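You operate a simulated robot arm through the tools that you are given. There is no shell and no other tool. Be economical: measure what you need, move in short steps, check, and stop when the job is done.

You run a simulated robot arm. Do the job below in one go: nothing can be reset, and whatever is moved stays where it is left.

TASK
Put the black tape from the top of the long table on the top of the wooden table. Then shut the drawer of the far left bench. Then switch the red switch on. Then take the bin from the top of the far left bench and leave it on the second shelf from the bottom of the ready rack. Then open the drawer of the laptop bench, take the fuse on the top of the far left bench and put it away in the inside of the laptop bench drawer, then shut the drawer. Then put the flask on the worktop beside the charger. Then take the knob box and leave it on the keypad on the top of the far left bench. Then lift the flap of the grey scale open. The order counts. Set down upright: flask.

The check looks at the end state, three seconds after you hand in, the way a careful person would. Anything else that was tipped, shoved, dropped, spilled or broken makes it a failure.

THE ROBOT
A 6-joint arm with a two-finger gripper on a trunk, on a base that drives. Base frame: it is fixed to the floor where the robot stands at the start and does not move with it; the origin is under the middle of the robot, x ahead of it, y to its left, z up; the surface under the hand at the start is at about z = 860. Units: mm, degrees, N and s.
With the tool pointing down near the work surface it reaches from about 460 to 820 mm from the robot's upright axis, wherever it stands. Its first joint turns from -166.0 to 166.0 degrees. Places, roughly: bin [-4000, -3000, 1000]; drawer of the far left bench [-3600, -3000, 700]; drawer of the laptop bench [-3700, -1500, 700]; flap of the grey scale [400, -700, 900]; flask (13x10x27 cm) [-4100, -4000, 1000]; fuse [-4000, -3500, 1000]; inside of the laptop bench drawer [-3800, -1500, 600]; keypad (24x12x2 cm) [-4100, -3700, 900]; knob box (8x8x7 cm) [-4100, -4200, 900]; red switch [-3800, -3200, 900]; second shelf of the ready rack [700, -1700, 600]; tape [750, 0, 750]; top of the wooden table [-1300, -1300, 700]; worktop beside the charger (46x20 cm) [-720, -4720, 900]. Payload 1.66 kg.
The TCP is the grasp point between the finger pads, 16 mm short of the fingertips. In the tool frame z runs along the fingers and y along their closing line. The gripper opens to 111 mm. The gripper's body begins 104 mm behind the TCP.
Orientation is that of the tool frame in the base frame, as a unit quaternion [w, x, y, z]. With the fingers straight down and closing along the base's y, the tool's x points along the base's -x, its y along +y and its z along -z.

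THE INTERFACE
- The arm moves only by the tool step_arm. Its arguments are lists of equal length, an entry for each row: "rot": the turn, a rotation vector about the tool's x, y, z in degrees, a list of three; "delta_pos": the shift along the tool's x, y, z in mm, a list of three; "hand": the closure, from 0 (fully open) to 1 (shut). In form: {"rot": [[ax, ay, az], ...], "delta_pos": [[dx, dy, dz], ...], "hand": [hand, ...]}. A call has 1 to 20 rows; each row shifts and turns the commanded pose from where the row before left it, along the tool's axes as they then stand. A row lasts 0.2 s, in which the tool goes at most 50 mm and 8.6 degrees; a call with a longer step from one row to the next is refused whole, and so is a gripper value outside its range. Where a pose cannot be reached the arm comes as near as it can. A force on the tool above 40 N (or 10 N above the force at the start of the call, whichever is more), or a blocked arm, ends the call early, and 0.2 s more pass. Each finger halts on what it meets, pressing with about 24 N; the grip force reading is that of the motor and also rises with nothing between the fingers. The clock runs only during rows and for 0.2 s after the last one: add rows that do not move to give the fingers time. The reply holds the time, the measured pose of the TCP, the force on the tool along the base axes, the opening and the grip force, in the units named above and with some noise, with the torque about the TCP (base axes, N m) and any sound that the robot's microphone picked up.
- Cameras (640 x 400 px; columns grow to the right, rows downward): "scene" is now at [41.6, 139.1, 1633.6]; the picture's right is [-0.64, -0.77, 0.00], its down [-0.53, 0.44, -0.72] and it looks along [0.55, -0.46, -0.69] (base axes); focal length 256 px, centre (320, 200). "wrist" rides on the gripper at [70, 14, -143] in the tool frame; the picture's right is [-0.19, 0.98, 0.00], its down [-0.87, -0.17, -0.47] and it looks along [-0.46, -0.09, 0.88] (tool axes); focal length 230 px, centre (320, 200). There is no depth. A picture from a camera that has moved, and an enlarged one, comes with that camera's place and axes in the base frame and with its lens.
- camera(camera): a new picture of that camera. The clock stands still meanwhile.
- move_column(by): slides the trunk up (or, below 0, down) by that many mm; the arm and the scene camera ride with it, the base frame stays. It gives what a move gives, with no picture.
- roll_base(legs): drives the robot by 1 to 6 legs, each [ahead, left, turn to the left] in mm, mm and degrees, along the robot's own axes; the way and the turn of a leg run together, so that a leg with both is an arc; at most 1500 mm and 180 degrees a leg. The arm and the cameras ride along, it lands a little off, and it stops where it bumps. It gives what a move gives.
- pan_tilt(pan, tilt): turns the head with the scene camera to pan (to the left, within 120 degrees either way) and tilt (down, from -29 to 69), counted from straight ahead of the robot. It gives what a move gives.
- zoom(camera, box): a new picture of the part [left, top, right, bottom] of that camera's present view, enlarged. The clock stands still meanwhile.
- job_done(): hands the job in; it is judged then, once.

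Work in short steps. Places have to be worked out from the pictures, the camera data and where the tool is seen: move nearer, look again, correct. Check each grasp and each placing, and mend what went wrong. You have 217 turns and 198 pictures in all, those below and enlarged ones among them. Open the gripper and draw the arm clear of the work before you hand the job in, unless the task says otherwise; then end with one line.

The tools are called after ">>>" as name(argument=value, ...) on one line, values as JSON. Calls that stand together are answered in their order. step_arm: Moves the arm, as the interface text tells. Its arguments: {"type":"object","properties":{"rot":{"type":"array"},"delta_pos":{"type":"array"},"hand":{"type":"array"}},"required":["rot","delta_pos","hand"]} The other tools are called the same way: move_column (by) slides the trunk up or down; roll_base (legs) drives the base; pan_tilt (pan, tilt) turns the head that bears the scene camera; camera (camera) takes a picture; zoom (camera, box) takes an enlarged picture of a part of a camera's view; job_done () hands the job in.

At the start:

```text
t: 0.0
tool_pos: [327.3, -303.5, 1123.0]
orientation: [0.0, 0.0, 1.0, 0.0]
ft_force: [-0.5, 0.2, 0.0]
ft_torque: [-0.03, 0.01, 0.0]
opening: 110.9
finger_force: 0.0
trunk travel left (down, up): [-225.0, 365.0]
robot x, y, heading: [0.8, -0.8, -0.2]
head pan, tilt: [-39.8, 43.8]
```

scene: 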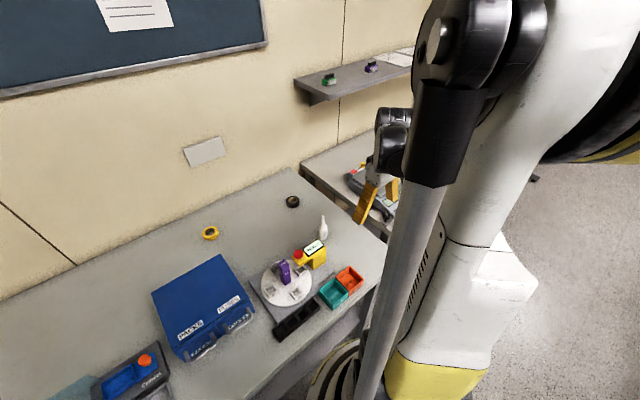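
wrist: 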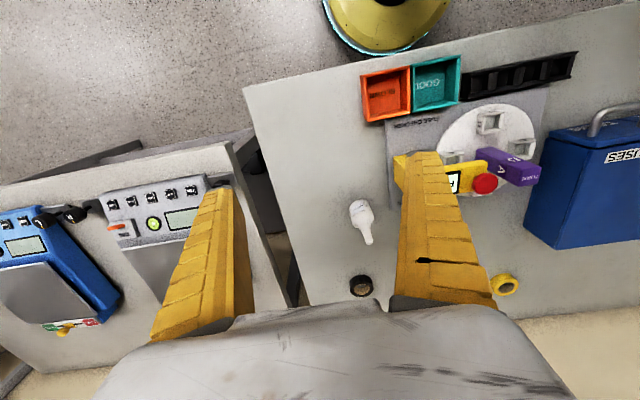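

I place the black tape by triangulation near [728, -277, 862]. Before moving I'll look around, starting with the left part of the table.

>>> pan_tilt(pan=0, tilt=35)

>>> camera(camera="scene")

>>> pan_tilt(pan=-110, tilt=20)

>>> camera(camera="scene")

>>> pan_tilt(pan=110, tilt=20)

>>> camera(camera="scene")

```text
t: 1.1
tool_pos: [329.6, -303.7, 1122.8]
orientation: [-0.001, -0.001, 1.0, 0.0]
ft_force: [-0.4, -0.4, -0.3]
ft_torque: [0.03, -0.03, -0.02]
opening: 110.9
finger_force: 0.1
trunk travel left (down, up): [-225.0, 365.0]
robot x, y, heading: [-1.9, -2.9, -0.1]
head pan, tilt: [0.0, 35.0]
```

```text
195 pictures are left
camera scene: at [66.5, 191.7, 1646.6], right [0.0, -1.0, 0.0], down [-0.57, 0.0, -0.82], along [0.82, 0.0, -0.57], focal length 256 px, centre (320, 200)
```

scene: 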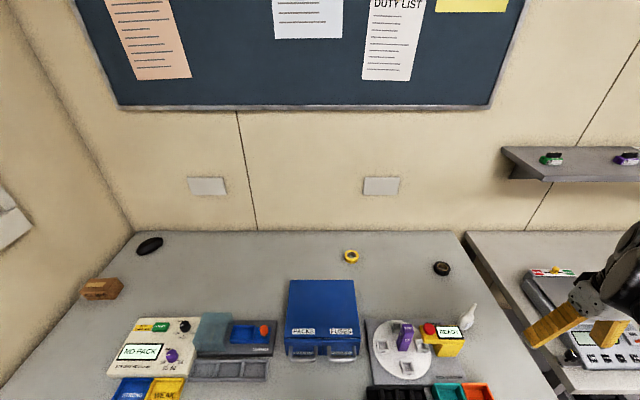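

```text
t: 2.9
tool_pos: [328.2, -303.7, 1122.6]
orientation: [0.0, 0.0, 1.0, 0.0]
ft_force: [-0.3, 0.3, 0.0]
ft_torque: [-0.02, 0.02, -0.01]
opening: 110.9
finger_force: 0.0
trunk travel left (down, up): [-225.0, 365.0]
robot x, y, heading: [1.0, 1.3, -0.3]
head pan, tilt: [-110.0, 20.0]
```

```text
194 pictures are left
camera scene: at [-53.4, 104.3, 1670.5], right [-0.94, 0.34, 0.0], down [0.12, 0.32, -0.94], along [-0.32, -0.88, -0.34], focal length 256 px, centre (320, 200)
```

scene: 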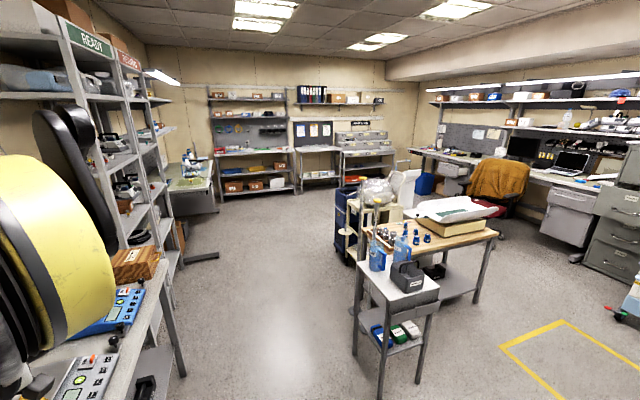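

```text
t: 6.1
tool_pos: [327.5, -302.6, 1122.2]
orientation: [0.0, 0.001, 1.0, 0.0]
ft_force: [-0.2, 0.3, -0.8]
ft_torque: [0.01, 0.01, 0.0]
opening: 111.0
finger_force: 0.0
trunk travel left (down, up): [-225.0, 365.0]
robot x, y, heading: [-2.9, -0.1, 0.1]
head pan, tilt: [110.0, 20.0]
```

```text
193 pictures are left
camera scene: at [-53.4, 279.3, 1670.5], right [0.94, 0.34, 0.0], down [0.12, -0.32, -0.94], along [-0.32, 0.88, -0.34], focal length 256 px, centre (320, 200)
```

scene: 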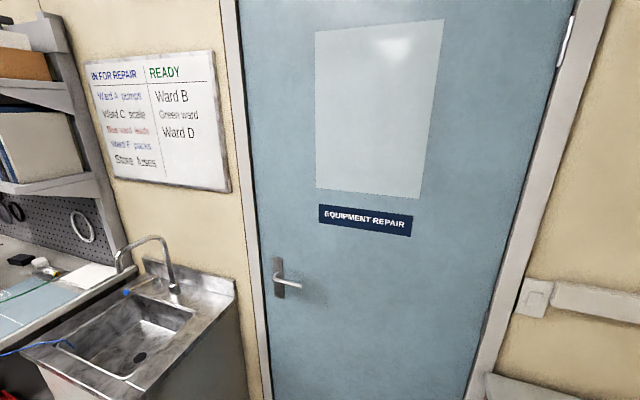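

The table ahead has two dark objects: a ring on the right and an oval at back left. I'll zoom in on both to find out which is the tape.

>>> pan_tilt(pan=0, tilt=40)

>>> zoom(camera="scene", box=[80, 150, 240, 250])

>>> zoom(camera="scene", box=[320, 180, 520, 305])

>>> camera(camera="scene")

>>> pan_tilt(pan=-120, tilt=45)

>>> camera(camera="scene")

```text
t: 8.0
tool_pos: [328.4, -302.7, 1123.1]
orientation: [0.0, 0.0, 1.0, 0.0]
ft_force: [-0.4, -0.4, 1.0]
ft_torque: [0.0, 0.03, -0.03]
opening: 110.9
finger_force: 0.0
trunk travel left (down, up): [-225.0, 365.0]
robot x, y, heading: [-1.6, 0.4, 0.0]
head pan, tilt: [0.0, 40.0]
```

```text
4.00 times, centred on (160, 200) of scene
camera zoom: at [63.4, 191.9, 1639.1], right [0.0, -1.0, 0.0], down [-0.64, 0.0, -0.77], along [0.77, 0.0, -0.64], focal length 1025 px, centre (960, 200)
```

zoom: 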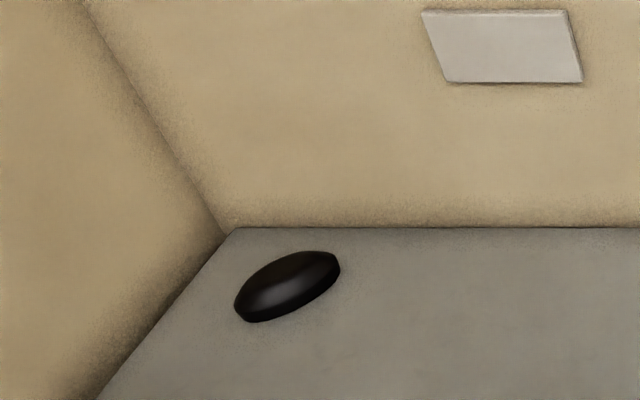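

```text
3.20 times, centred on (420, 242) of scene
camera zoom: at [63.4, 191.9, 1639.1], right [0.0, -1.0, 0.0], down [-0.64, 0.0, -0.77], along [0.77, 0.0, -0.64], focal length 820 px, centre (0, 64)
```

zoom: 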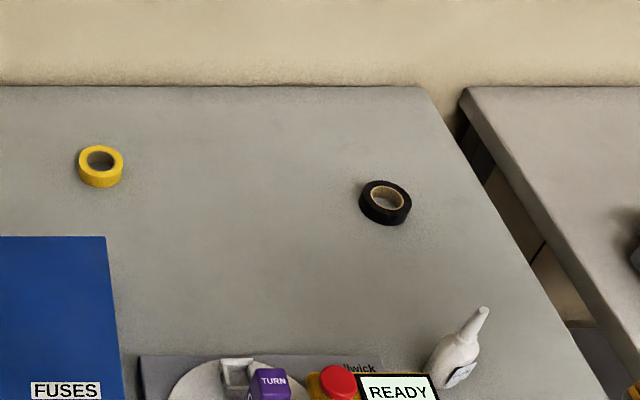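

```text
190 pictures are left
camera scene: at [63.4, 191.9, 1639.1], right [0.0, -1.0, 0.0], down [-0.64, 0.0, -0.77], along [0.77, 0.0, -0.64], focal length 256 px, centre (320, 200)
```

scene: 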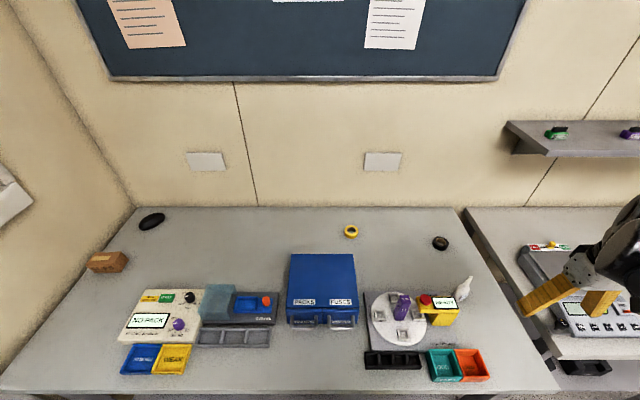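

```text
t: 10.0
tool_pos: [328.5, -303.3, 1122.4]
orientation: [0.001, 0.0, 1.0, 0.0]
ft_force: [-0.6, -0.6, -0.9]
ft_torque: [-0.02, -0.07, -0.01]
opening: 110.8
finger_force: 0.0
trunk travel left (down, up): [-225.0, 365.0]
robot x, y, heading: [1.3, 0.4, -0.1]
head pan, tilt: [-120.0, 45.0]
```

```text
189 pictures are left
camera scene: at [-62.2, 121.3, 1631.8], right [-0.87, 0.5, 0.0], down [0.35, 0.61, -0.71], along [-0.35, -0.61, -0.71], focal length 256 px, centre (320, 200)
```

scene: 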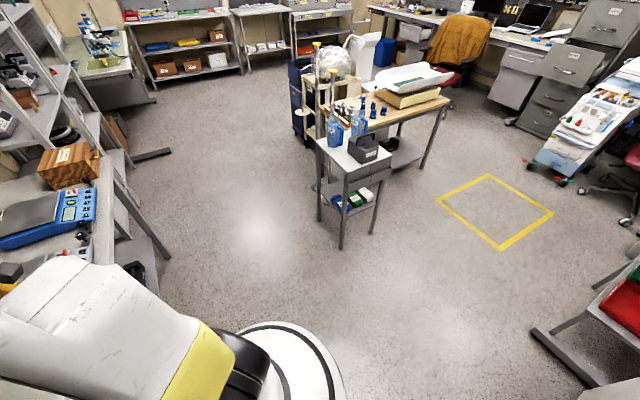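

The ring at right is the black tape, near [726, -278]; the other dark object is a pad. I'll move above it at a safe height and check with the wrist camera.

>>> step_arm(rot=[[0, 0, 0], [0, 0, 0], [0, 0, 0], [0, 0, 0], [0, 0, 0], [0, 0, 0], [0, 0, 0], [0, 0, 0], [0, 0, 0], [0, 0, 0]], delta_pos=[[-39, 2.5, 8], [-39, 2.5, 8], [-39, 2.5, 8], [-39, 2.5, 8], [-39, 2.5, 8], [-39, 2.5, 8], [-39, 2.5, 8], [-39, 2.5, 8], [-39, 2.5, 8], [-39, 2.5, 8]], hand=[0, 0, 0, 0, 0, 0, 0, 0, 0, 0])

>>> camera(camera="wrist")

```text
t: 12.2
tool_pos: [719.8, -281.9, 1041.6]
orientation: [0.0, 0.0, 1.0, 0.0]
ft_force: [0.6, 0.3, -1.0]
ft_torque: [-0.02, 0.05, 0.01]
opening: 111.0
finger_force: 0.0
trunk travel left (down, up): [-225.0, 365.0]
robot x, y, heading: [-3.7, 2.0, -0.0]
head pan, tilt: [-120.0, 45.0]
```

```text
188 pictures are left
camera wrist: at [649.7, -268.5, 1183.8], right [0.19, 0.98, 0.0], down [0.87, -0.17, 0.47], along [0.46, -0.09, -0.88], focal length 230 px, centre (320, 200)
```

wrist: 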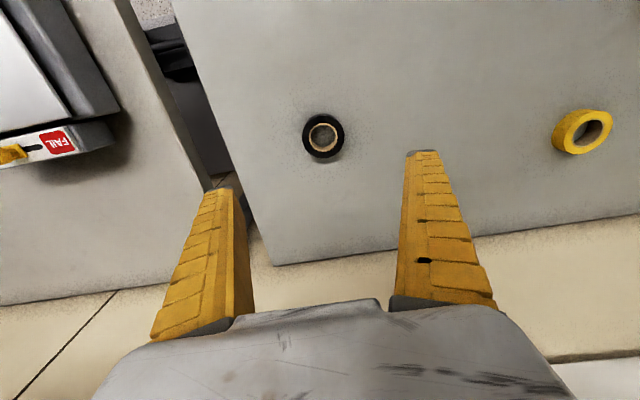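

The tape is centred near [718, -276], so I shift 6 mm and go down around it.

>>> step_arm(rot=[[0, 0, 0], [0, 0, 0], [0, 0, 0], [0, 0, 0], [0, 0, 0], [0, 0, 0]], delta_pos=[[1, 6, 30], [0, 0, 35], [0, 0, 35], [0, 0, 30], [0, 0, 20], [0, 0, 8]], hand=[0, 0, 0, 0, 0, 0])

>>> camera(camera="wrist")

```text
t: 13.6
tool_pos: [717.7, -273.9, 884.5]
orientation: [-0.001, 0.001, 1.0, 0.001]
ft_force: [0.4, 0.1, -0.7]
ft_torque: [0.01, 0.0, -0.03]
opening: 111.0
finger_force: 0.1
trunk travel left (down, up): [-225.0, 365.0]
robot x, y, heading: [-1.3, 0.6, 0.3]
head pan, tilt: [-120.0, 45.0]
```

```text
187 pictures are left
camera wrist: at [647.6, -260.6, 1026.6], right [0.19, 0.98, 0.0], down [0.87, -0.17, 0.47], along [0.46, -0.09, -0.88], focal length 230 px, centre (320, 200)
```

wrist: 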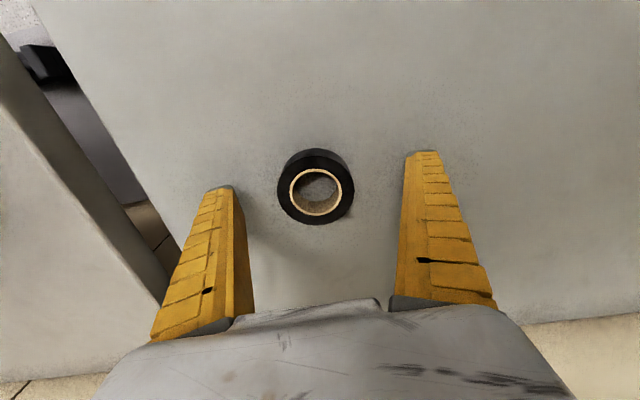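

The tape is between the fingers. I go down 8 mm more and close.

>>> step_arm(rot=[[0, 0, 0], [0, 0, 0], [0, 0, 0], [0, 0, 0], [0, 0, 0], [0, 0, 0], [0, 0, 0]], delta_pos=[[-3, -4, 4], [0, 0, 4], [0, 0, 0], [0, 0, 0], [0, 0, 0], [0, 0, 0], [0, 0, 0]], hand=[0, 0, 0.2, 0.4, 0.6, 0.8, 0.8])

>>> camera(camera="wrist")

```text
t: 15.2
tool_pos: [721.0, -277.3, 876.6]
orientation: [0.0, 0.0, 1.0, 0.001]
ft_force: [0.1, 0.3, 1.9]
ft_torque: [0.02, 0.02, -0.03]
opening: 46.9
finger_force: 24.0
trunk travel left (down, up): [-225.0, 365.0]
robot x, y, heading: [0.6, 0.3, -0.2]
head pan, tilt: [-120.0, 45.0]
```

```text
186 pictures are left
camera wrist: at [650.9, -264.5, 1019.0], right [0.19, 0.98, 0.0], down [0.87, -0.17, 0.47], along [0.46, -0.09, -0.88], focal length 230 px, centre (320, 200)
```

wrist: 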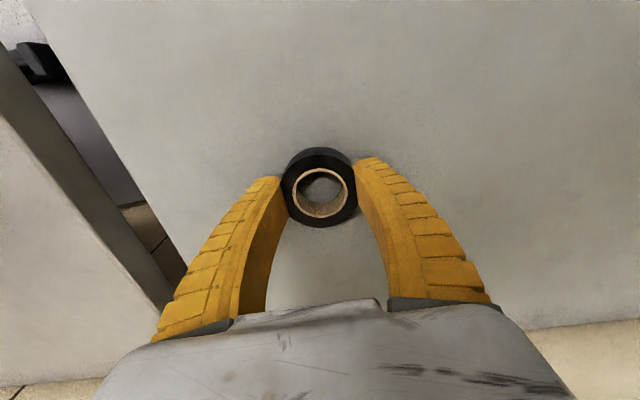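

Gripped at 47 mm. I lift and check.

>>> step_arm(rot=[[0, 0, 0], [0, 0, 0], [0, 0, 0], [0, 0, 0]], delta_pos=[[0, 0, -15], [0, 0, -30], [0, 0, -40], [0, 0, -40]], hand=[0.8, 0.8, 0.8, 0.8])

>>> camera(camera="wrist")

```text
t: 16.2
tool_pos: [720.2, -275.1, 1000.7]
orientation: [0.0, 0.0, 1.0, -0.001]
ft_force: [0.7, 0.1, 0.8]
ft_torque: [-0.02, 0.0, 0.03]
opening: 46.7
finger_force: 23.8
trunk travel left (down, up): [-225.0, 365.0]
robot x, y, heading: [1.1, -3.0, -0.1]
head pan, tilt: [-120.0, 45.0]
```

```text
185 pictures are left
camera wrist: at [651.3, -262.1, 1142.9], right [0.19, 0.98, 0.0], down [0.87, -0.17, 0.47], along [0.46, -0.09, -0.88], focal length 230 px, centre (320, 200)
```

wrist: 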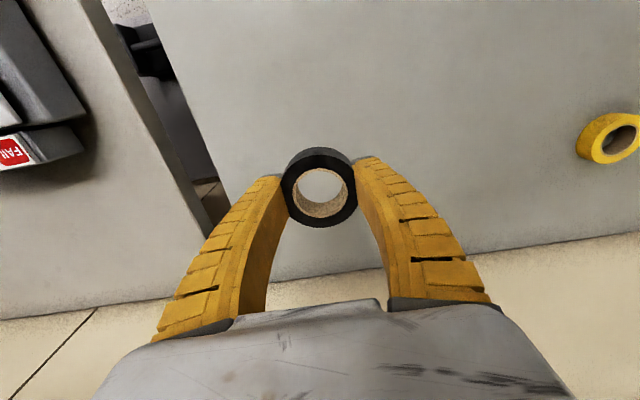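

The tape is held. I retract the arm to the starting pose, then back away from the table.

>>> step_arm(rot=[[0, 0, 0], [0, 0, 0], [0, 0, 0], [0, 0, 0], [0, 0, 0], [0, 0, 0], [0, 0, 0], [0, 0, 0], [0, 0, 0], [0, 0, 0]], delta_pos=[[0, 0, -40], [39, -3, -10], [39, -3, -10], [39, -3, -10], [39, -3, -10], [39, -3, -10], [39, -3, -10], [39, -3, -10], [39, -3, -10], [39, -3, -10]], hand=[0.8, 0.8, 0.8, 0.8, 0.8, 0.8, 0.8, 0.8, 0.8, 0.8])

>>> roll_base(legs=[[-500, 0, 0], [-800, -350, 0]])

>>> pan_tilt(pan=-110, tilt=35)

>>> camera(camera="scene")

```text
t: 18.4
tool_pos: [367.3, -303.3, 1131.0]
orientation: [0.0, -0.001, 1.0, 0.0]
ft_force: [0.3, -0.7, -0.1]
ft_torque: [0.01, -0.02, 0.01]
opening: 46.3
finger_force: 23.7
trunk travel left (down, up): [-225.0, 365.0]
robot x, y, heading: [0.3, -1.2, -0.0]
head pan, tilt: [-120.0, 45.0]
```

```text
t: 25.6
tool_pos: [-950.7, -655.5, 1131.1]
orientation: [0.0, 0.007, 1.0, -0.001]
ft_force: [0.2, 0.0, 0.6]
ft_torque: [-0.01, -0.02, -0.04]
opening: 45.9
finger_force: 24.3
trunk travel left (down, up): [-225.0, 365.0]
robot x, y, heading: [-1312.5, -347.1, -0.8]
head pan, tilt: [-120.0, 45.0]
```

```text
t: 26.3
tool_pos: [-950.2, -654.8, 1130.8]
orientation: [0.0, 0.007, 1.0, 0.0]
ft_force: [-0.2, -0.3, 0.3]
ft_torque: [-0.01, 0.02, 0.03]
opening: 45.9
finger_force: 23.9
trunk travel left (down, up): [-225.0, 365.0]
robot x, y, heading: [-1318.3, -348.9, -1.0]
head pan, tilt: [-110.0, 35.0]
```

```text
184 pictures are left
camera scene: at [-1365.3, -235.6, 1646.6], right [-0.93, 0.36, 0.0], down [0.2, 0.54, -0.82], along [-0.29, -0.77, -0.57], focal length 256 px, centre (320, 200)
```

scene: 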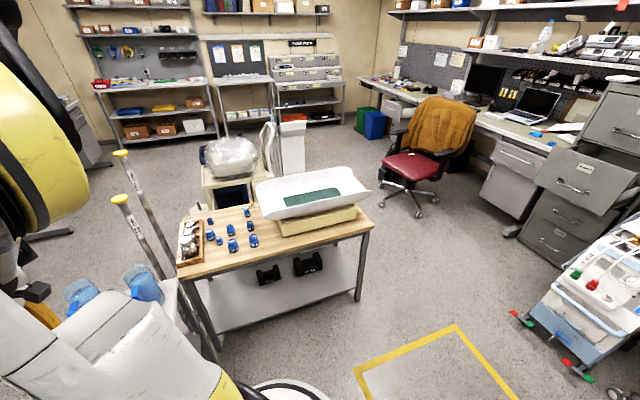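

The wooden table lies ahead with a tool tray, blue clips and a scale tray on it. I zoom in to find a free spot for the tape.

>>> zoom(camera="scene", box=[150, 160, 390, 310])

```text
2.67 times, centred on (270, 235) of scene
camera zoom: at [-1365.3, -235.6, 1646.6], right [-0.93, 0.36, 0.0], down [0.2, 0.54, -0.82], along [-0.29, -0.77, -0.57], focal length 684 px, centre (453, 107)
```

zoom: 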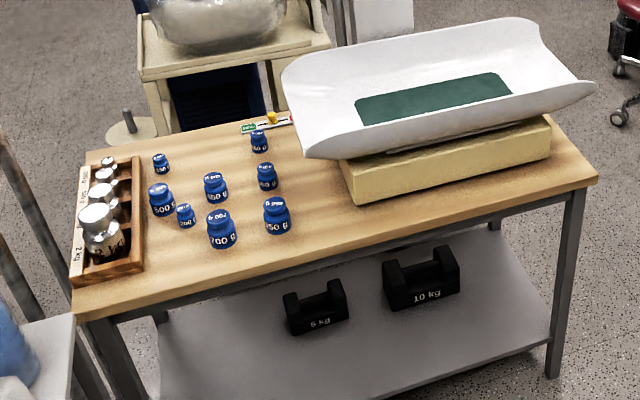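

Height check from two views agrees on about 720 mm for the wooden table top. Free spot: near [-1211, -1217], between the tool tray and the front edge. I drive to about (-1400, -560), facing the table.

>>> roll_base(legs=[[0, 0, -89], [200, -80, 0]])

>>> pan_tilt(pan=10, tilt=50)

>>> camera(camera="scene")

>>> camera(camera="wrist")

```text
t: 31.9
tool_pos: [-1717.1, -903.9, 1129.9]
orientation: [0.0, 0.72, 0.694, 0.0]
ft_force: [-0.1, -0.4, -0.9]
ft_torque: [0.05, -0.02, -0.02]
opening: 45.7
finger_force: 24.6
trunk travel left (down, up): [-225.0, 365.0]
robot x, y, heading: [-1399.5, -545.6, -91.8]
head pan, tilt: [-110.0, 35.0]
```

```text
t: 33.9
tool_pos: [-1716.4, -903.6, 1131.5]
orientation: [0.0, 0.72, 0.694, 0.0]
ft_force: [0.3, 0.1, -0.6]
ft_torque: [0.02, 0.01, -0.03]
opening: 45.7
finger_force: 23.7
trunk travel left (down, up): [-225.0, 365.0]
robot x, y, heading: [-1400.7, -544.2, -92.0]
head pan, tilt: [10.0, 50.0]
```

```text
182 pictures are left
camera scene: at [-1200.8, -606.9, 1624.9], right [-0.99, -0.14, 0.0], down [-0.11, 0.76, -0.64], along [0.09, -0.64, -0.77], focal length 256 px, centre (320, 200)
```

scene: 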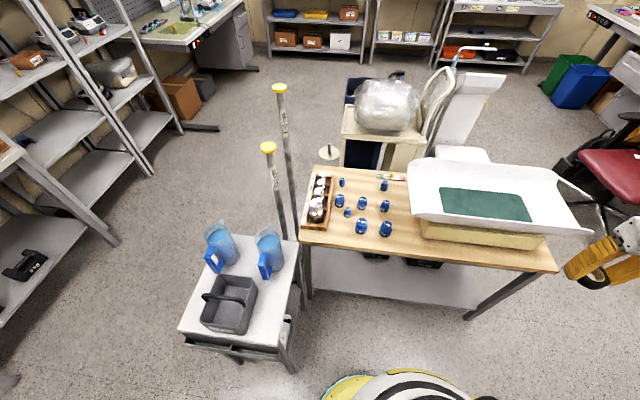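

```text
181 pictures are left
camera wrist: at [-1701.3, -835.5, 1272.8], right [0.97, -0.22, 0.0], down [-0.2, -0.86, 0.47], along [-0.11, -0.46, -0.88], focal length 230 px, centre (320, 200)
```

wrist: 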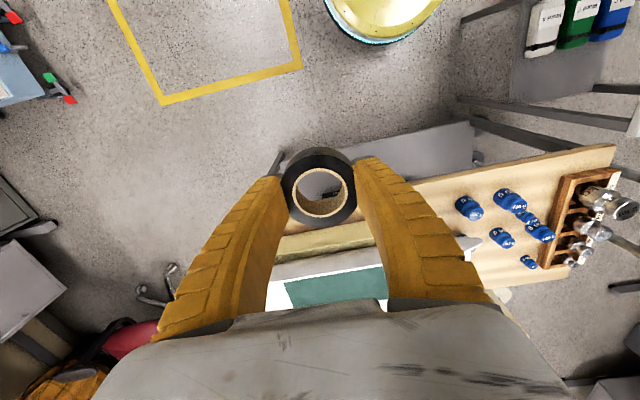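

The target is (-1212, -1178), clear of the tray and weights. I move over it at height.

>>> step_arm(rot=[[0, 0, 0], [0, 0, 0], [0, 0, 0], [0, 0, 0], [0, 0, 0], [0, 0, 0], [0, 0, 0], [0, 0, 0], [0, 0, 0], [0, 0, 0], [0, 0, 0], [0, 0, 0], [0, 0, 0]], delta_pos=[[-19.6, 39.6, 0], [-19.6, 39.6, 0], [-19.6, 39.6, 0], [-19.6, 39.6, 0], [-19.6, 39.6, 0], [-19.6, 39.6, 0], [-19.6, 39.6, 0], [-19.6, 39.6, 0], [-19.6, 39.6, 0], [-19.6, 39.6, 0], [-19.6, 39.6, 20], [-19.6, 39.6, 20], [-19.6, 39.6, 20]], hand=[0.8, 0.8, 0.8, 0.8, 0.8, 0.8, 0.8, 0.8, 0.8, 0.8, 0.8, 0.8, 0.8])

>>> camera(camera="scene")

>>> camera(camera="wrist")

```text
t: 36.7
tool_pos: [-1211.3, -1175.9, 1071.0]
orientation: [0.001, 0.719, 0.695, 0.0]
ft_force: [1.0, 0.6, -0.3]
ft_torque: [0.04, 0.03, -0.02]
opening: 46.1
finger_force: 24.0
trunk travel left (down, up): [-225.0, 365.0]
robot x, y, heading: [-1397.9, -541.3, -91.9]
head pan, tilt: [10.0, 50.0]
```

```text
180 pictures are left
camera scene: at [-1199.7, -607.9, 1624.7], right [-0.99, -0.14, 0.0], down [-0.11, 0.76, -0.64], along [0.09, -0.64, -0.77], focal length 256 px, centre (320, 200)
```

scene: 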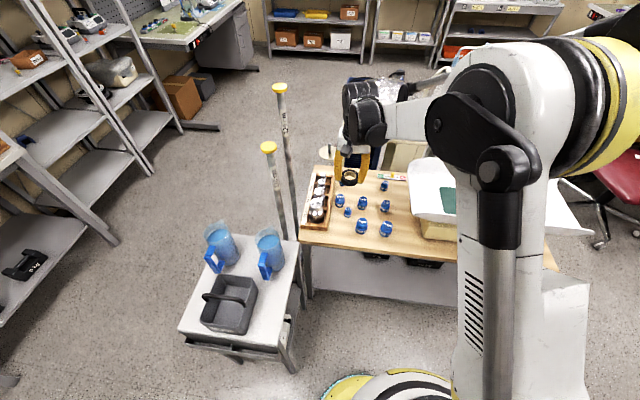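

```text
179 pictures are left
camera wrist: at [-1195.1, -1107.8, 1213.1], right [0.97, -0.22, 0.0], down [-0.2, -0.86, 0.47], along [-0.11, -0.46, -0.88], focal length 230 px, centre (320, 200)
```

wrist: 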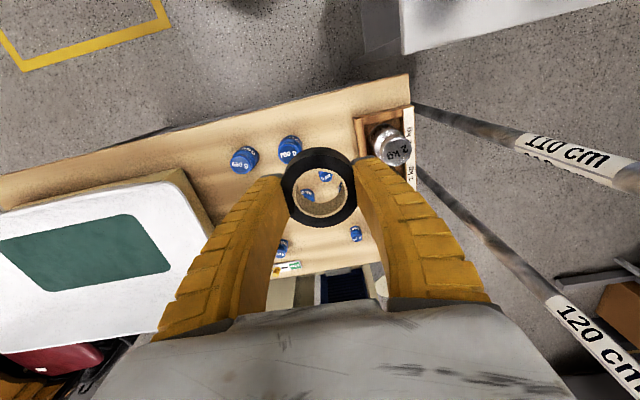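

The spot under the tape is clear. I descend to about 40 mm above the contact height and look.

>>> step_arm(rot=[[0, 0, 0], [0, 0, 0], [0, 0, 0], [0, 0, 0], [0, 0, 0], [0, 0, 0], [0, 0, 0], [0, 0, 0]], delta_pos=[[-2, 0, 40], [0, 0, 40], [0, 0, 40], [0, 0, 40], [0, 0, 40], [0, 0, 40], [0, 0, 36], [0, 0, 25]], hand=[0.8, 0.8, 0.8, 0.8, 0.8, 0.8, 0.8, 0.8])

>>> camera(camera="wrist")

>>> zoom(camera="scene", box=[280, 140, 440, 240])

```text
t: 38.5
tool_pos: [-1212.0, -1180.4, 769.5]
orientation: [-0.001, 0.719, 0.695, 0.001]
ft_force: [-0.2, 0.1, 0.2]
ft_torque: [0.01, 0.01, -0.02]
opening: 45.5
finger_force: 23.8
trunk travel left (down, up): [-225.0, 365.0]
robot x, y, heading: [-1403.1, -545.6, -91.9]
head pan, tilt: [10.0, 50.0]
```

```text
178 pictures are left
camera wrist: at [-1196.7, -1110.4, 912.1], right [0.97, -0.22, 0.0], down [-0.2, -0.86, 0.47], along [-0.11, -0.46, -0.88], focal length 230 px, centre (320, 200)
```

wrist: 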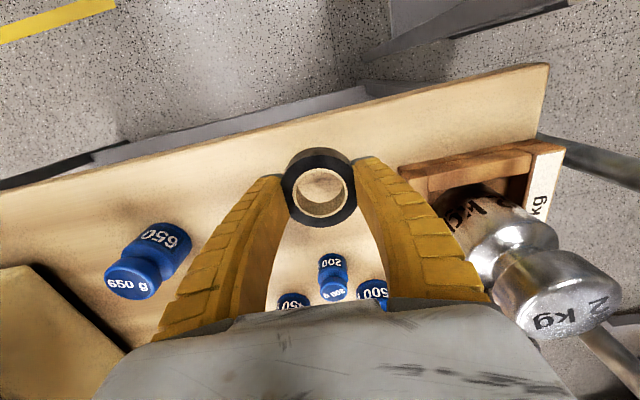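

```text
4.00 times, centred on (360, 190) of scene
camera zoom: at [-1200.6, -607.1, 1624.9], right [-0.99, -0.14, 0.0], down [-0.11, 0.76, -0.64], along [0.09, -0.64, -0.77], focal length 1025 px, centre (160, 240)
```

zoom: 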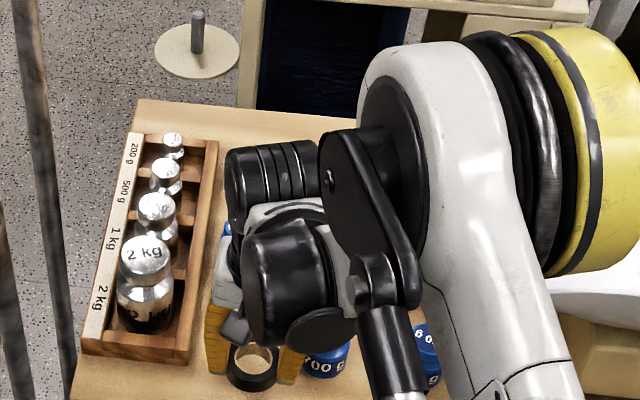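

The 700 g weight is close behind the left finger, so I shift 8 mm away from it and 6 mm forward. Then I lower slowly.

>>> step_arm(rot=[[0, 0, 0], [0, 0, 0], [0, 0, 0], [0, 0, 0]], delta_pos=[[6, 8, 0], [0, 0, 10], [0, 0, 7], [0, 0, 5]], hand=[0.8, 0.8, 0.8, 0.8])

>>> camera(camera="wrist")

```text
t: 39.5
tool_pos: [-1204.3, -1172.6, 749.7]
orientation: [0.0, 0.719, 0.695, 0.0]
ft_force: [-0.6, -0.4, -1.0]
ft_torque: [-0.01, 0.01, 0.01]
opening: 45.3
finger_force: 24.3
trunk travel left (down, up): [-225.0, 365.0]
robot x, y, heading: [-1397.0, -542.0, -91.9]
head pan, tilt: [10.0, 50.0]
```

```text
176 pictures are left
camera wrist: at [-1187.7, -1104.2, 889.8], right [0.97, -0.22, 0.0], down [-0.2, -0.86, 0.47], along [-0.11, -0.46, -0.88], focal length 230 px, centre (320, 200)
```

wrist: 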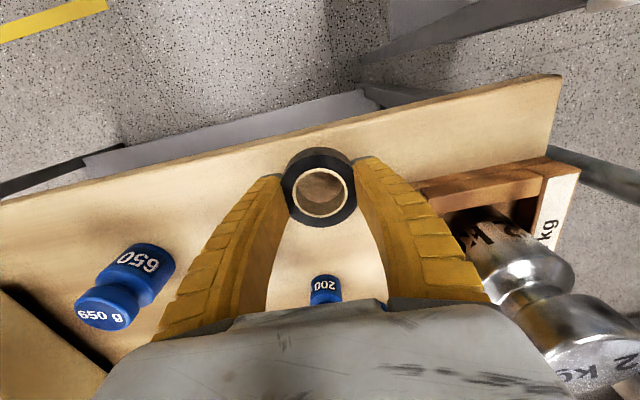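

No contact yet; I continue down gently.

>>> step_arm(rot=[[0, 0, 0], [0, 0, 0], [0, 0, 0]], delta_pos=[[0, 0, 3], [0, 0, 3], [0, 0, 2]], hand=[0.8, 0.8, 0.8])

>>> zoom(camera="wrist", box=[240, 110, 400, 210])

```text
t: 40.3
tool_pos: [-1203.2, -1172.9, 739.7]
orientation: [0.0, 0.72, 0.694, 0.0]
ft_force: [-0.8, -0.7, -0.4]
ft_torque: [-0.02, 0.02, -0.01]
opening: 45.7
finger_force: 23.9
trunk travel left (down, up): [-225.0, 365.0]
robot x, y, heading: [-1403.2, -542.6, -91.9]
head pan, tilt: [10.0, 50.0]
```

```text
4.00 times, centred on (320, 160) of wrist
camera zoom: at [-1188.0, -1104.3, 882.1], right [0.97, -0.22, 0.0], down [-0.2, -0.86, 0.47], along [-0.11, -0.46, -0.88], focal length 920 px, centre (320, 360)
```

zoom: 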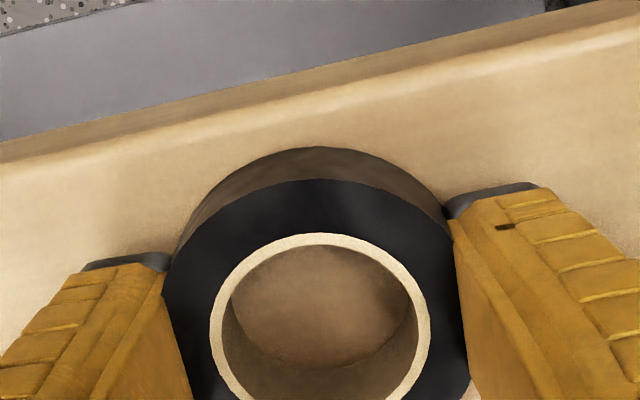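

Very near the surface now; three more 2 mm rows.

>>> step_arm(rot=[[0, 0, 0], [0, 0, 0], [0, 0, 0]], delta_pos=[[0, 0, 2], [0, 0, 2], [0, 0, 1]], hand=[0.8, 0.8, 0.8])

>>> zoom(camera="wrist", box=[240, 110, 400, 210])

```text
t: 41.1
tool_pos: [-1203.2, -1172.1, 734.7]
orientation: [0.001, 0.719, 0.695, -0.001]
ft_force: [1.0, -4.6, 20.6]
ft_torque: [0.02, 0.05, -0.02]
opening: 46.4
finger_force: 24.0
trunk travel left (down, up): [-225.0, 365.0]
robot x, y, heading: [-1399.0, -543.0, -91.9]
head pan, tilt: [10.0, 50.0]
```

```text
4.00 times, centred on (320, 160) of wrist
camera zoom: at [-1188.2, -1104.0, 877.6], right [0.97, -0.22, 0.0], down [-0.2, -0.86, 0.47], along [-0.11, -0.46, -0.88], focal length 920 px, centre (320, 360)
```

zoom: 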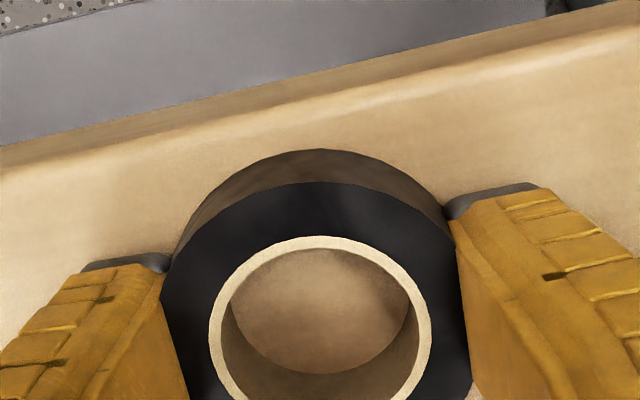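

Contact at 20 N: the tape is on the table. I open partly and lift away.

>>> step_arm(rot=[[0, 0, 0], [0, 0, 0], [0, 0, 0], [0, 0, 0], [0, 0, 0], [0, 0, 0], [0, 0, 0], [0, 0, 0]], delta_pos=[[0, 0, -1], [0, 0, 0], [0, 0, 0], [0, 0, -10], [0, 0, -30], [0, 0, -40], [0, 0, -40], [0, 0, -40]], hand=[0.6, 0.4, 0.33, 0.33, 0.33, 0.33, 0.33, 0.33])

>>> camera(camera="wrist")

```text
t: 42.9
tool_pos: [-1202.9, -1172.9, 897.7]
orientation: [-0.001, 0.72, 0.694, 0.001]
ft_force: [-0.3, 0.3, -0.5]
ft_torque: [0.02, -0.01, 0.0]
opening: 75.9
finger_force: 1.2
trunk travel left (down, up): [-225.0, 365.0]
robot x, y, heading: [-1399.2, -546.3, -92.0]
head pan, tilt: [10.0, 50.0]
```

```text
173 pictures are left
camera wrist: at [-1187.1, -1103.7, 1038.3], right [0.97, -0.22, 0.0], down [-0.2, -0.86, 0.47], along [-0.11, -0.46, -0.88], focal length 230 px, centre (320, 200)
```

wrist: 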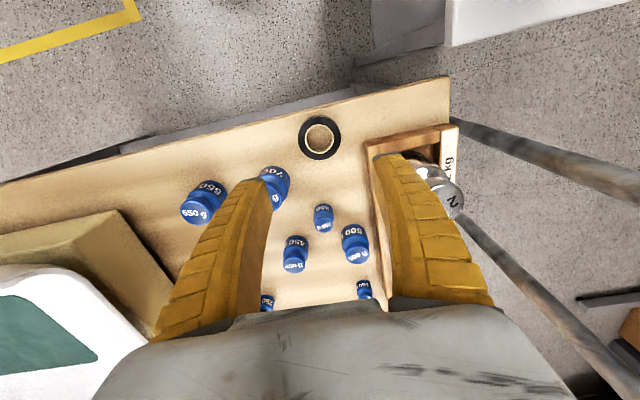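

The tape stands in place and nothing else was touched. I raise and retract the arm to the carrying pose.

>>> step_arm(rot=[[0, 0, 0], [0, 0, 0], [0, 0, 0], [0, 0, 0], [0, 0, 0], [0, 0, 0], [0, 0, 0], [0, 0, 0], [0, 0, 0], [0, 0, 0], [0, 0, 0], [0, 0, 0], [0, 0, 0], [0, 0, 0], [0, 0, 0], [0, 0, 0], [0, 0, 0], [0, 0, 0]], delta_pos=[[0, 0, -45], [0, 0, -45], [0, 0, -45], [0, 0, -45], [0, 0, -45], [20.5, -39.6, 0], [20.5, -39.6, 0], [20.5, -39.6, 0], [20.5, -39.6, 0], [20.5, -39.6, 0], [20.5, -39.6, 0], [20.5, -39.6, 0], [20.5, -39.6, 0], [20.5, -39.6, 0], [20.5, -39.6, 0], [20.5, -39.6, 0], [20.5, -39.6, 0], [20.5, -39.6, 0]], hand=[0.33, 0.33, 0.33, 0.33, 0.33, 0.33, 0.33, 0.33, 0.33, 0.33, 0.33, 0.33, 0.33, 0.33, 0.33, 0.33, 0.33, 0.33])

>>> roll_base(legs=[[-150, 0, 0], [0, 0, -88], [850, 0, 0]])

>>> pan_tilt(pan=25, tilt=25)

>>> camera(camera="scene")

>>> pan_tilt(pan=85, tilt=30)

>>> camera(camera="scene")

```text
t: 46.7
tool_pos: [-1709.1, -887.3, 1121.1]
orientation: [0.0, 0.718, 0.696, 0.0]
ft_force: [-0.3, 0.7, -0.7]
ft_torque: [-0.01, -0.03, 0.02]
opening: 75.9
finger_force: 1.1
trunk travel left (down, up): [-225.0, 365.0]
robot x, y, heading: [-1399.5, -545.7, -91.9]
head pan, tilt: [10.0, 50.0]
```

```text
t: 55.8
tool_pos: [-2581.7, -94.3, 1122.0]
orientation: [0.0, 1.0, -0.005, 0.0]
ft_force: [-0.1, -0.5, -0.1]
ft_torque: [0.0, 0.02, 0.01]
opening: 76.0
finger_force: 1.2
trunk travel left (down, up): [-225.0, 365.0]
robot x, y, heading: [-2228.5, -394.3, 179.2]
head pan, tilt: [10.0, 50.0]
```

```text
t: 56.7
tool_pos: [-2581.6, -93.0, 1122.0]
orientation: [-0.001, 1.0, -0.006, 0.0]
ft_force: [-0.5, 0.4, 0.7]
ft_torque: [0.03, 0.0, -0.01]
opening: 76.0
finger_force: 1.5
trunk travel left (down, up): [-225.0, 365.0]
robot x, y, heading: [-2234.0, -394.5, 179.2]
head pan, tilt: [25.0, 25.0]
```

```text
172 pictures are left
camera scene: at [-2299.7, -619.1, 1662.3], right [-0.41, 0.91, 0.0], down [0.39, 0.17, -0.91], along [-0.83, -0.37, -0.42], focal length 256 px, centre (320, 200)
```

scene: 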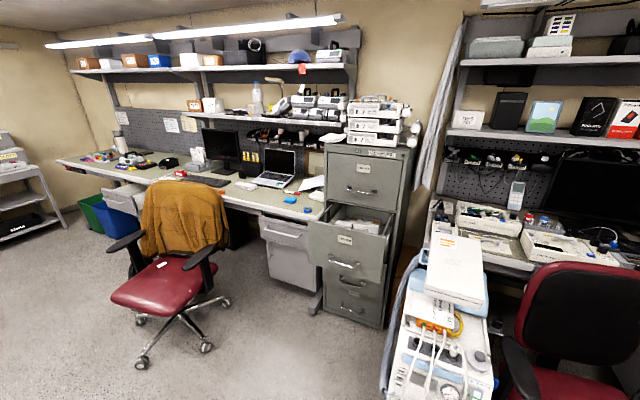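

```text
t: 58.0
tool_pos: [-2581.0, -92.1, 1121.6]
orientation: [0.0, 1.0, -0.005, 0.0]
ft_force: [0.7, 0.4, 0.4]
ft_torque: [0.01, -0.01, -0.01]
opening: 75.8
finger_force: 1.1
trunk travel left (down, up): [-225.0, 365.0]
robot x, y, heading: [-2231.5, -390.6, 179.3]
head pan, tilt: [85.0, 30.0]
```

```text
171 pictures are left
camera scene: at [-2224.7, -671.1, 1654.5], right [-1.0, 0.1, 0.0], down [0.05, 0.5, -0.87], along [-0.09, -0.86, -0.5], focal length 256 px, centre (320, 200)
```

scene: 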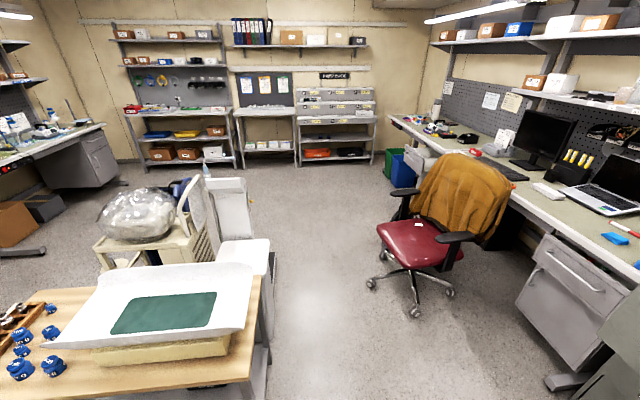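

The corridor between the white chair scale and the orange-jacket chair is about 800 mm wide, centred near x=-2370. I strafe down it facing the bench wall, then look at the far left bench.

>>> roll_base(legs=[[140, 0, 0.8], [0, 1300, 0], [0, 1250, 0]])

>>> pan_tilt(pan=15, tilt=30)

>>> camera(camera="scene")

```text
t: 71.4
tool_pos: [-2713.5, -2652.6, 1121.1]
orientation: [-0.001, 1.0, 0.01, 0.0]
ft_force: [-0.2, -0.4, -0.2]
ft_torque: [0.01, 0.0, -0.02]
opening: 75.8
finger_force: 1.5
trunk travel left (down, up): [-225.0, 365.0]
robot x, y, heading: [-2354.1, -2941.5, -179.0]
head pan, tilt: [85.0, 30.0]
```

```text
t: 72.8
tool_pos: [-2713.8, -2653.5, 1121.8]
orientation: [0.0, 1.0, 0.01, 0.0]
ft_force: [0.0, -0.7, 0.4]
ft_torque: [-0.01, -0.02, 0.0]
opening: 76.1
finger_force: 1.2
trunk travel left (down, up): [-225.0, 365.0]
robot x, y, heading: [-2354.4, -2938.9, -178.7]
head pan, tilt: [15.0, 30.0]
```

```text
170 pictures are left
camera scene: at [-2419.2, -3154.8, 1654.4], right [-0.28, 0.96, 0.0], down [0.48, 0.14, -0.87], along [-0.83, -0.24, -0.5], focal length 256 px, centre (320, 200)
```

scene: 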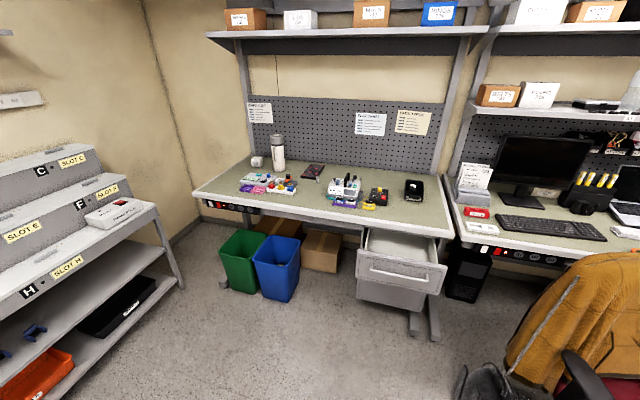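

>>> zoom(camera="scene", box=[180, 120, 340, 220])

>>> zoom(camera="scene", box=[310, 150, 470, 250])

>>> zoom(camera="scene", box=[320, 210, 480, 310])

```text
4.00 times, centred on (260, 170) of scene
camera zoom: at [-2419.2, -3154.8, 1654.4], right [-0.28, 0.96, 0.0], down [0.48, 0.14, -0.87], along [-0.83, -0.24, -0.5], focal length 1025 px, centre (560, 320)
```

zoom: 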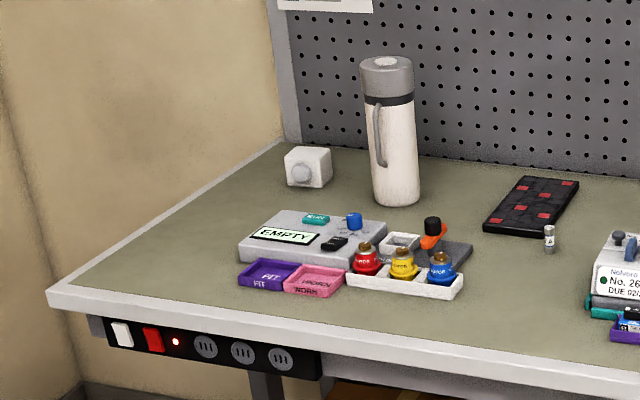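

```text
4.00 times, centred on (390, 200) of scene
camera zoom: at [-2419.2, -3154.8, 1654.4], right [-0.28, 0.96, 0.0], down [0.48, 0.14, -0.87], along [-0.83, -0.24, -0.5], focal length 1025 px, centre (40, 200)
```

zoom: 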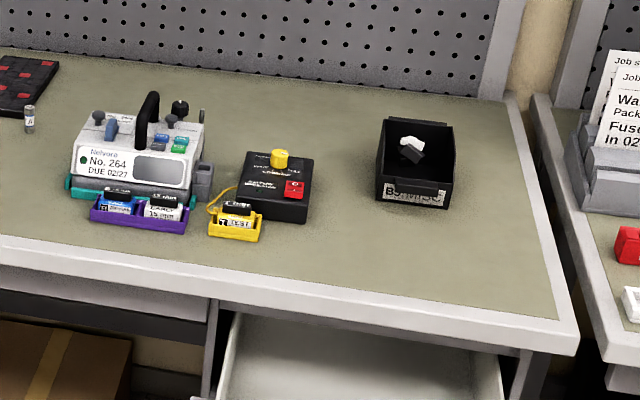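

```text
4.00 times, centred on (400, 260) of scene
camera zoom: at [-2419.2, -3154.8, 1654.4], right [-0.28, 0.96, 0.0], down [0.48, 0.14, -0.87], along [-0.83, -0.24, -0.5], focal length 1025 px, centre (0, -40)
```

zoom: 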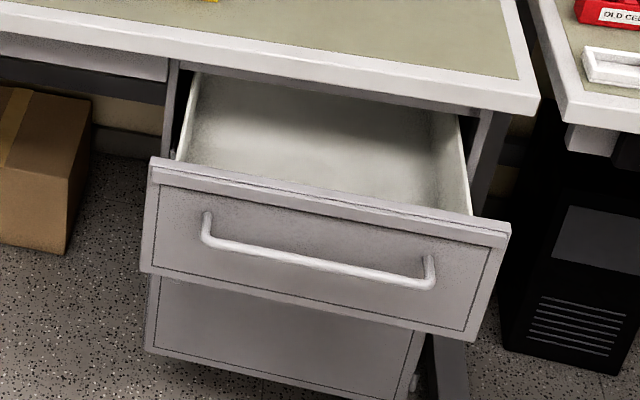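

I can identify the items: open drawer with its handle near (-3400, -3030, 700), a black tester box with a red switch near (-3826, -3161), the bin near (-3984, -2980), and the fuse beside the black keypad. I drive up toward the drawer and look more closely.

>>> roll_base(legs=[[500, 60, -1.3]])

>>> pan_tilt(pan=0, tilt=45)

>>> camera(camera="scene")

>>> camera(camera="wrist")

```text
t: 75.7
tool_pos: [-3205.9, -2715.1, 1121.1]
orientation: [-0.001, 1.0, 0.003, 0.0]
ft_force: [-0.8, 0.8, -0.4]
ft_torque: [0.03, -0.03, 0.0]
opening: 76.0
finger_force: 0.9
trunk travel left (down, up): [-225.0, 365.0]
robot x, y, heading: [-2849.2, -3007.2, -179.6]
head pan, tilt: [15.0, 30.0]
```

```text
t: 76.5
tool_pos: [-3205.7, -2715.2, 1120.8]
orientation: [0.001, 1.0, 0.003, 0.0]
ft_force: [-0.5, -0.1, -0.2]
ft_torque: [0.0, 0.0, 0.01]
opening: 75.9
finger_force: 1.0
trunk travel left (down, up): [-225.0, 365.0]
robot x, y, heading: [-2852.0, -3006.9, -179.6]
head pan, tilt: [0.0, 45.0]
```

```text
166 pictures are left
camera scene: at [-2913.0, -3197.9, 1631.9], right [-0.01, 1.0, 0.0], down [0.71, 0.0, -0.71], along [-0.71, 0.0, -0.71], focal length 256 px, centre (320, 200)
```

scene: 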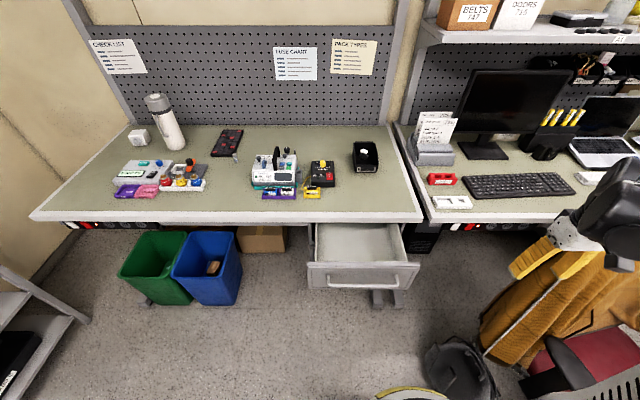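

```text
165 pictures are left
camera wrist: at [-3135.6, -2729.7, 1263.1], right [-0.18, -0.98, 0.0], down [-0.87, 0.16, 0.47], along [-0.46, 0.09, -0.88], focal length 230 px, centre (320, 200)
```

wrist: 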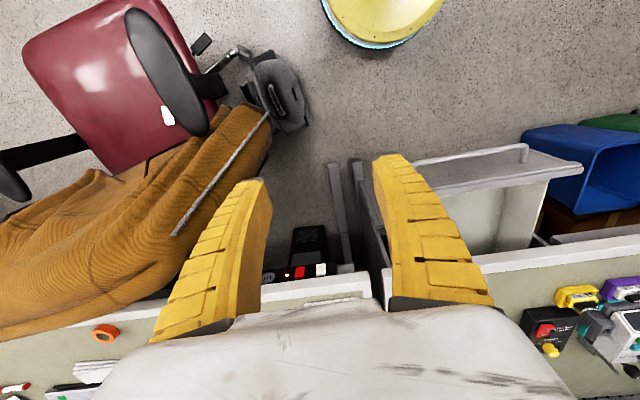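

The drawer face is at about x=-3435, y -3248 to -2820, top z=772, with the handle near z=645. I close the fingers, move in front of the drawer centre and tilt the tool 50° forward so it pushes with the tips and stays clear of the bench edge.

>>> step_arm(rot=[[0, 0, 0], [0, 0, 0], [0, 0, 0], [0, 0, 0], [0, 0, 0], [0, 0, 0], [0, 0, 0], [0, 0, 0], [0, -8.4, 0], [0, -8.4, 0], [0, -8.4, 0], [0, -8.4, 0], [0, -8.4, 0], [0, -8.0, 0]], delta_pos=[[-10, 40, 0], [-10, 40, 0], [-10, 40, 0], [-10, 40, 0], [-10, 40, 0], [-10, 40, 20], [-10, 40, 40], [-10, 35, 40], [0, 0, 0], [0, 0, 0], [0, 0, 0], [0, 0, 0], [0, 0, 0], [0, 0, 0]], hand=[1, 1, 1, 1, 1, 1, 1, 1, 1, 1, 1, 1, 1, 1])

>>> camera(camera="scene")

```text
refused: row 7 steps farther than a row can; nothing moved
```

```text
164 pictures are left
camera scene: at [-2913.0, -3197.9, 1631.9], right [-0.01, 1.0, 0.0], down [0.71, 0.0, -0.71], along [-0.71, 0.0, -0.71], focal length 256 px, centre (320, 200)
```

scene: 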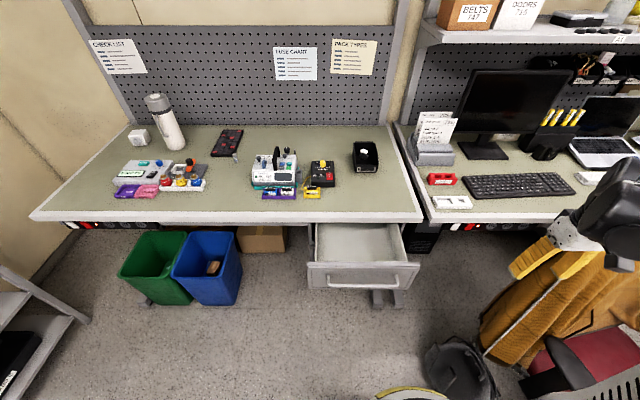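

Row too long; I split the lateral and downward moves.

>>> step_arm(rot=[[0, 0, 0], [0, 0, 0], [0, 0, 0], [0, 0, 0], [0, 0, 0], [0, 0, 0], [0, 0, 0], [0, 0, 0], [0, -8.4, 0], [0, -8.4, 0], [0, -8.4, 0], [0, -8.4, 0], [0, -8.4, 0], [0, -8.0, 0]], delta_pos=[[-10, 40, 0], [-10, 40, 0], [-10, 40, 0], [-10, 40, 0], [-10, 40, 0], [-10, 40, 10], [-10, 40, 20], [-10, 35, 20], [0, 0, 0], [0, 0, 0], [0, 0, 0], [0, 0, 0], [0, 0, 0], [0, 0, 0]], hand=[1, 1, 1, 1, 1, 1, 1, 1, 1, 1, 1, 1, 1, 1])

>>> camera(camera="scene")

```text
t: 79.5
tool_pos: [-3286.7, -3031.0, 1103.4]
orientation: [0.001, 0.906, 0.002, -0.422]
ft_force: [0.6, -0.2, -0.5]
ft_torque: [-0.02, 0.01, -0.01]
opening: 0.2
finger_force: 23.8
out of reach, approached as far as the arm can: row 13, 14
trunk travel left (down, up): [-225.0, 365.0]
robot x, y, heading: [-2850.2, -3009.1, -179.5]
head pan, tilt: [0.0, 45.0]
```

```text
163 pictures are left
camera scene: at [-2912.1, -3197.7, 1631.9], right [0.0, 1.0, 0.0], down [0.71, 0.0, -0.71], along [-0.71, 0.0, -0.71], focal length 256 px, centre (320, 200)
```

scene: 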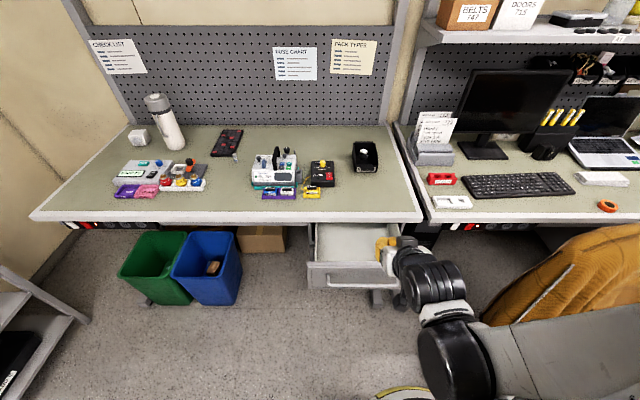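

The tilt is right but the pose was slightly too close in. I go outward and down towards the face.

>>> step_arm(rot=[[0, 0, 0], [0, 0, 0], [0, 0, 0], [0, 0, 0], [0, 0, 0]], delta_pos=[[14, 0, 30], [14, 0, 30], [14, 0, 30], [14, 0, 30], [14, 0, 30]], hand=[1, 1, 1, 1, 1])

```text
t: 80.7
tool_pos: [-3391.5, -3033.7, 1077.1]
orientation: [0.001, 0.907, 0.002, -0.421]
ft_force: [-0.3, -0.2, -1.2]
ft_torque: [0.01, -0.02, 0.01]
opening: 0.0
finger_force: 24.6
out of reach, approached as far as the arm can: row 1, 2, 3, 4, 5
trunk travel left (down, up): [-225.0, 365.0]
robot x, y, heading: [-2848.2, -3006.4, -179.7]
head pan, tilt: [0.0, 45.0]
```

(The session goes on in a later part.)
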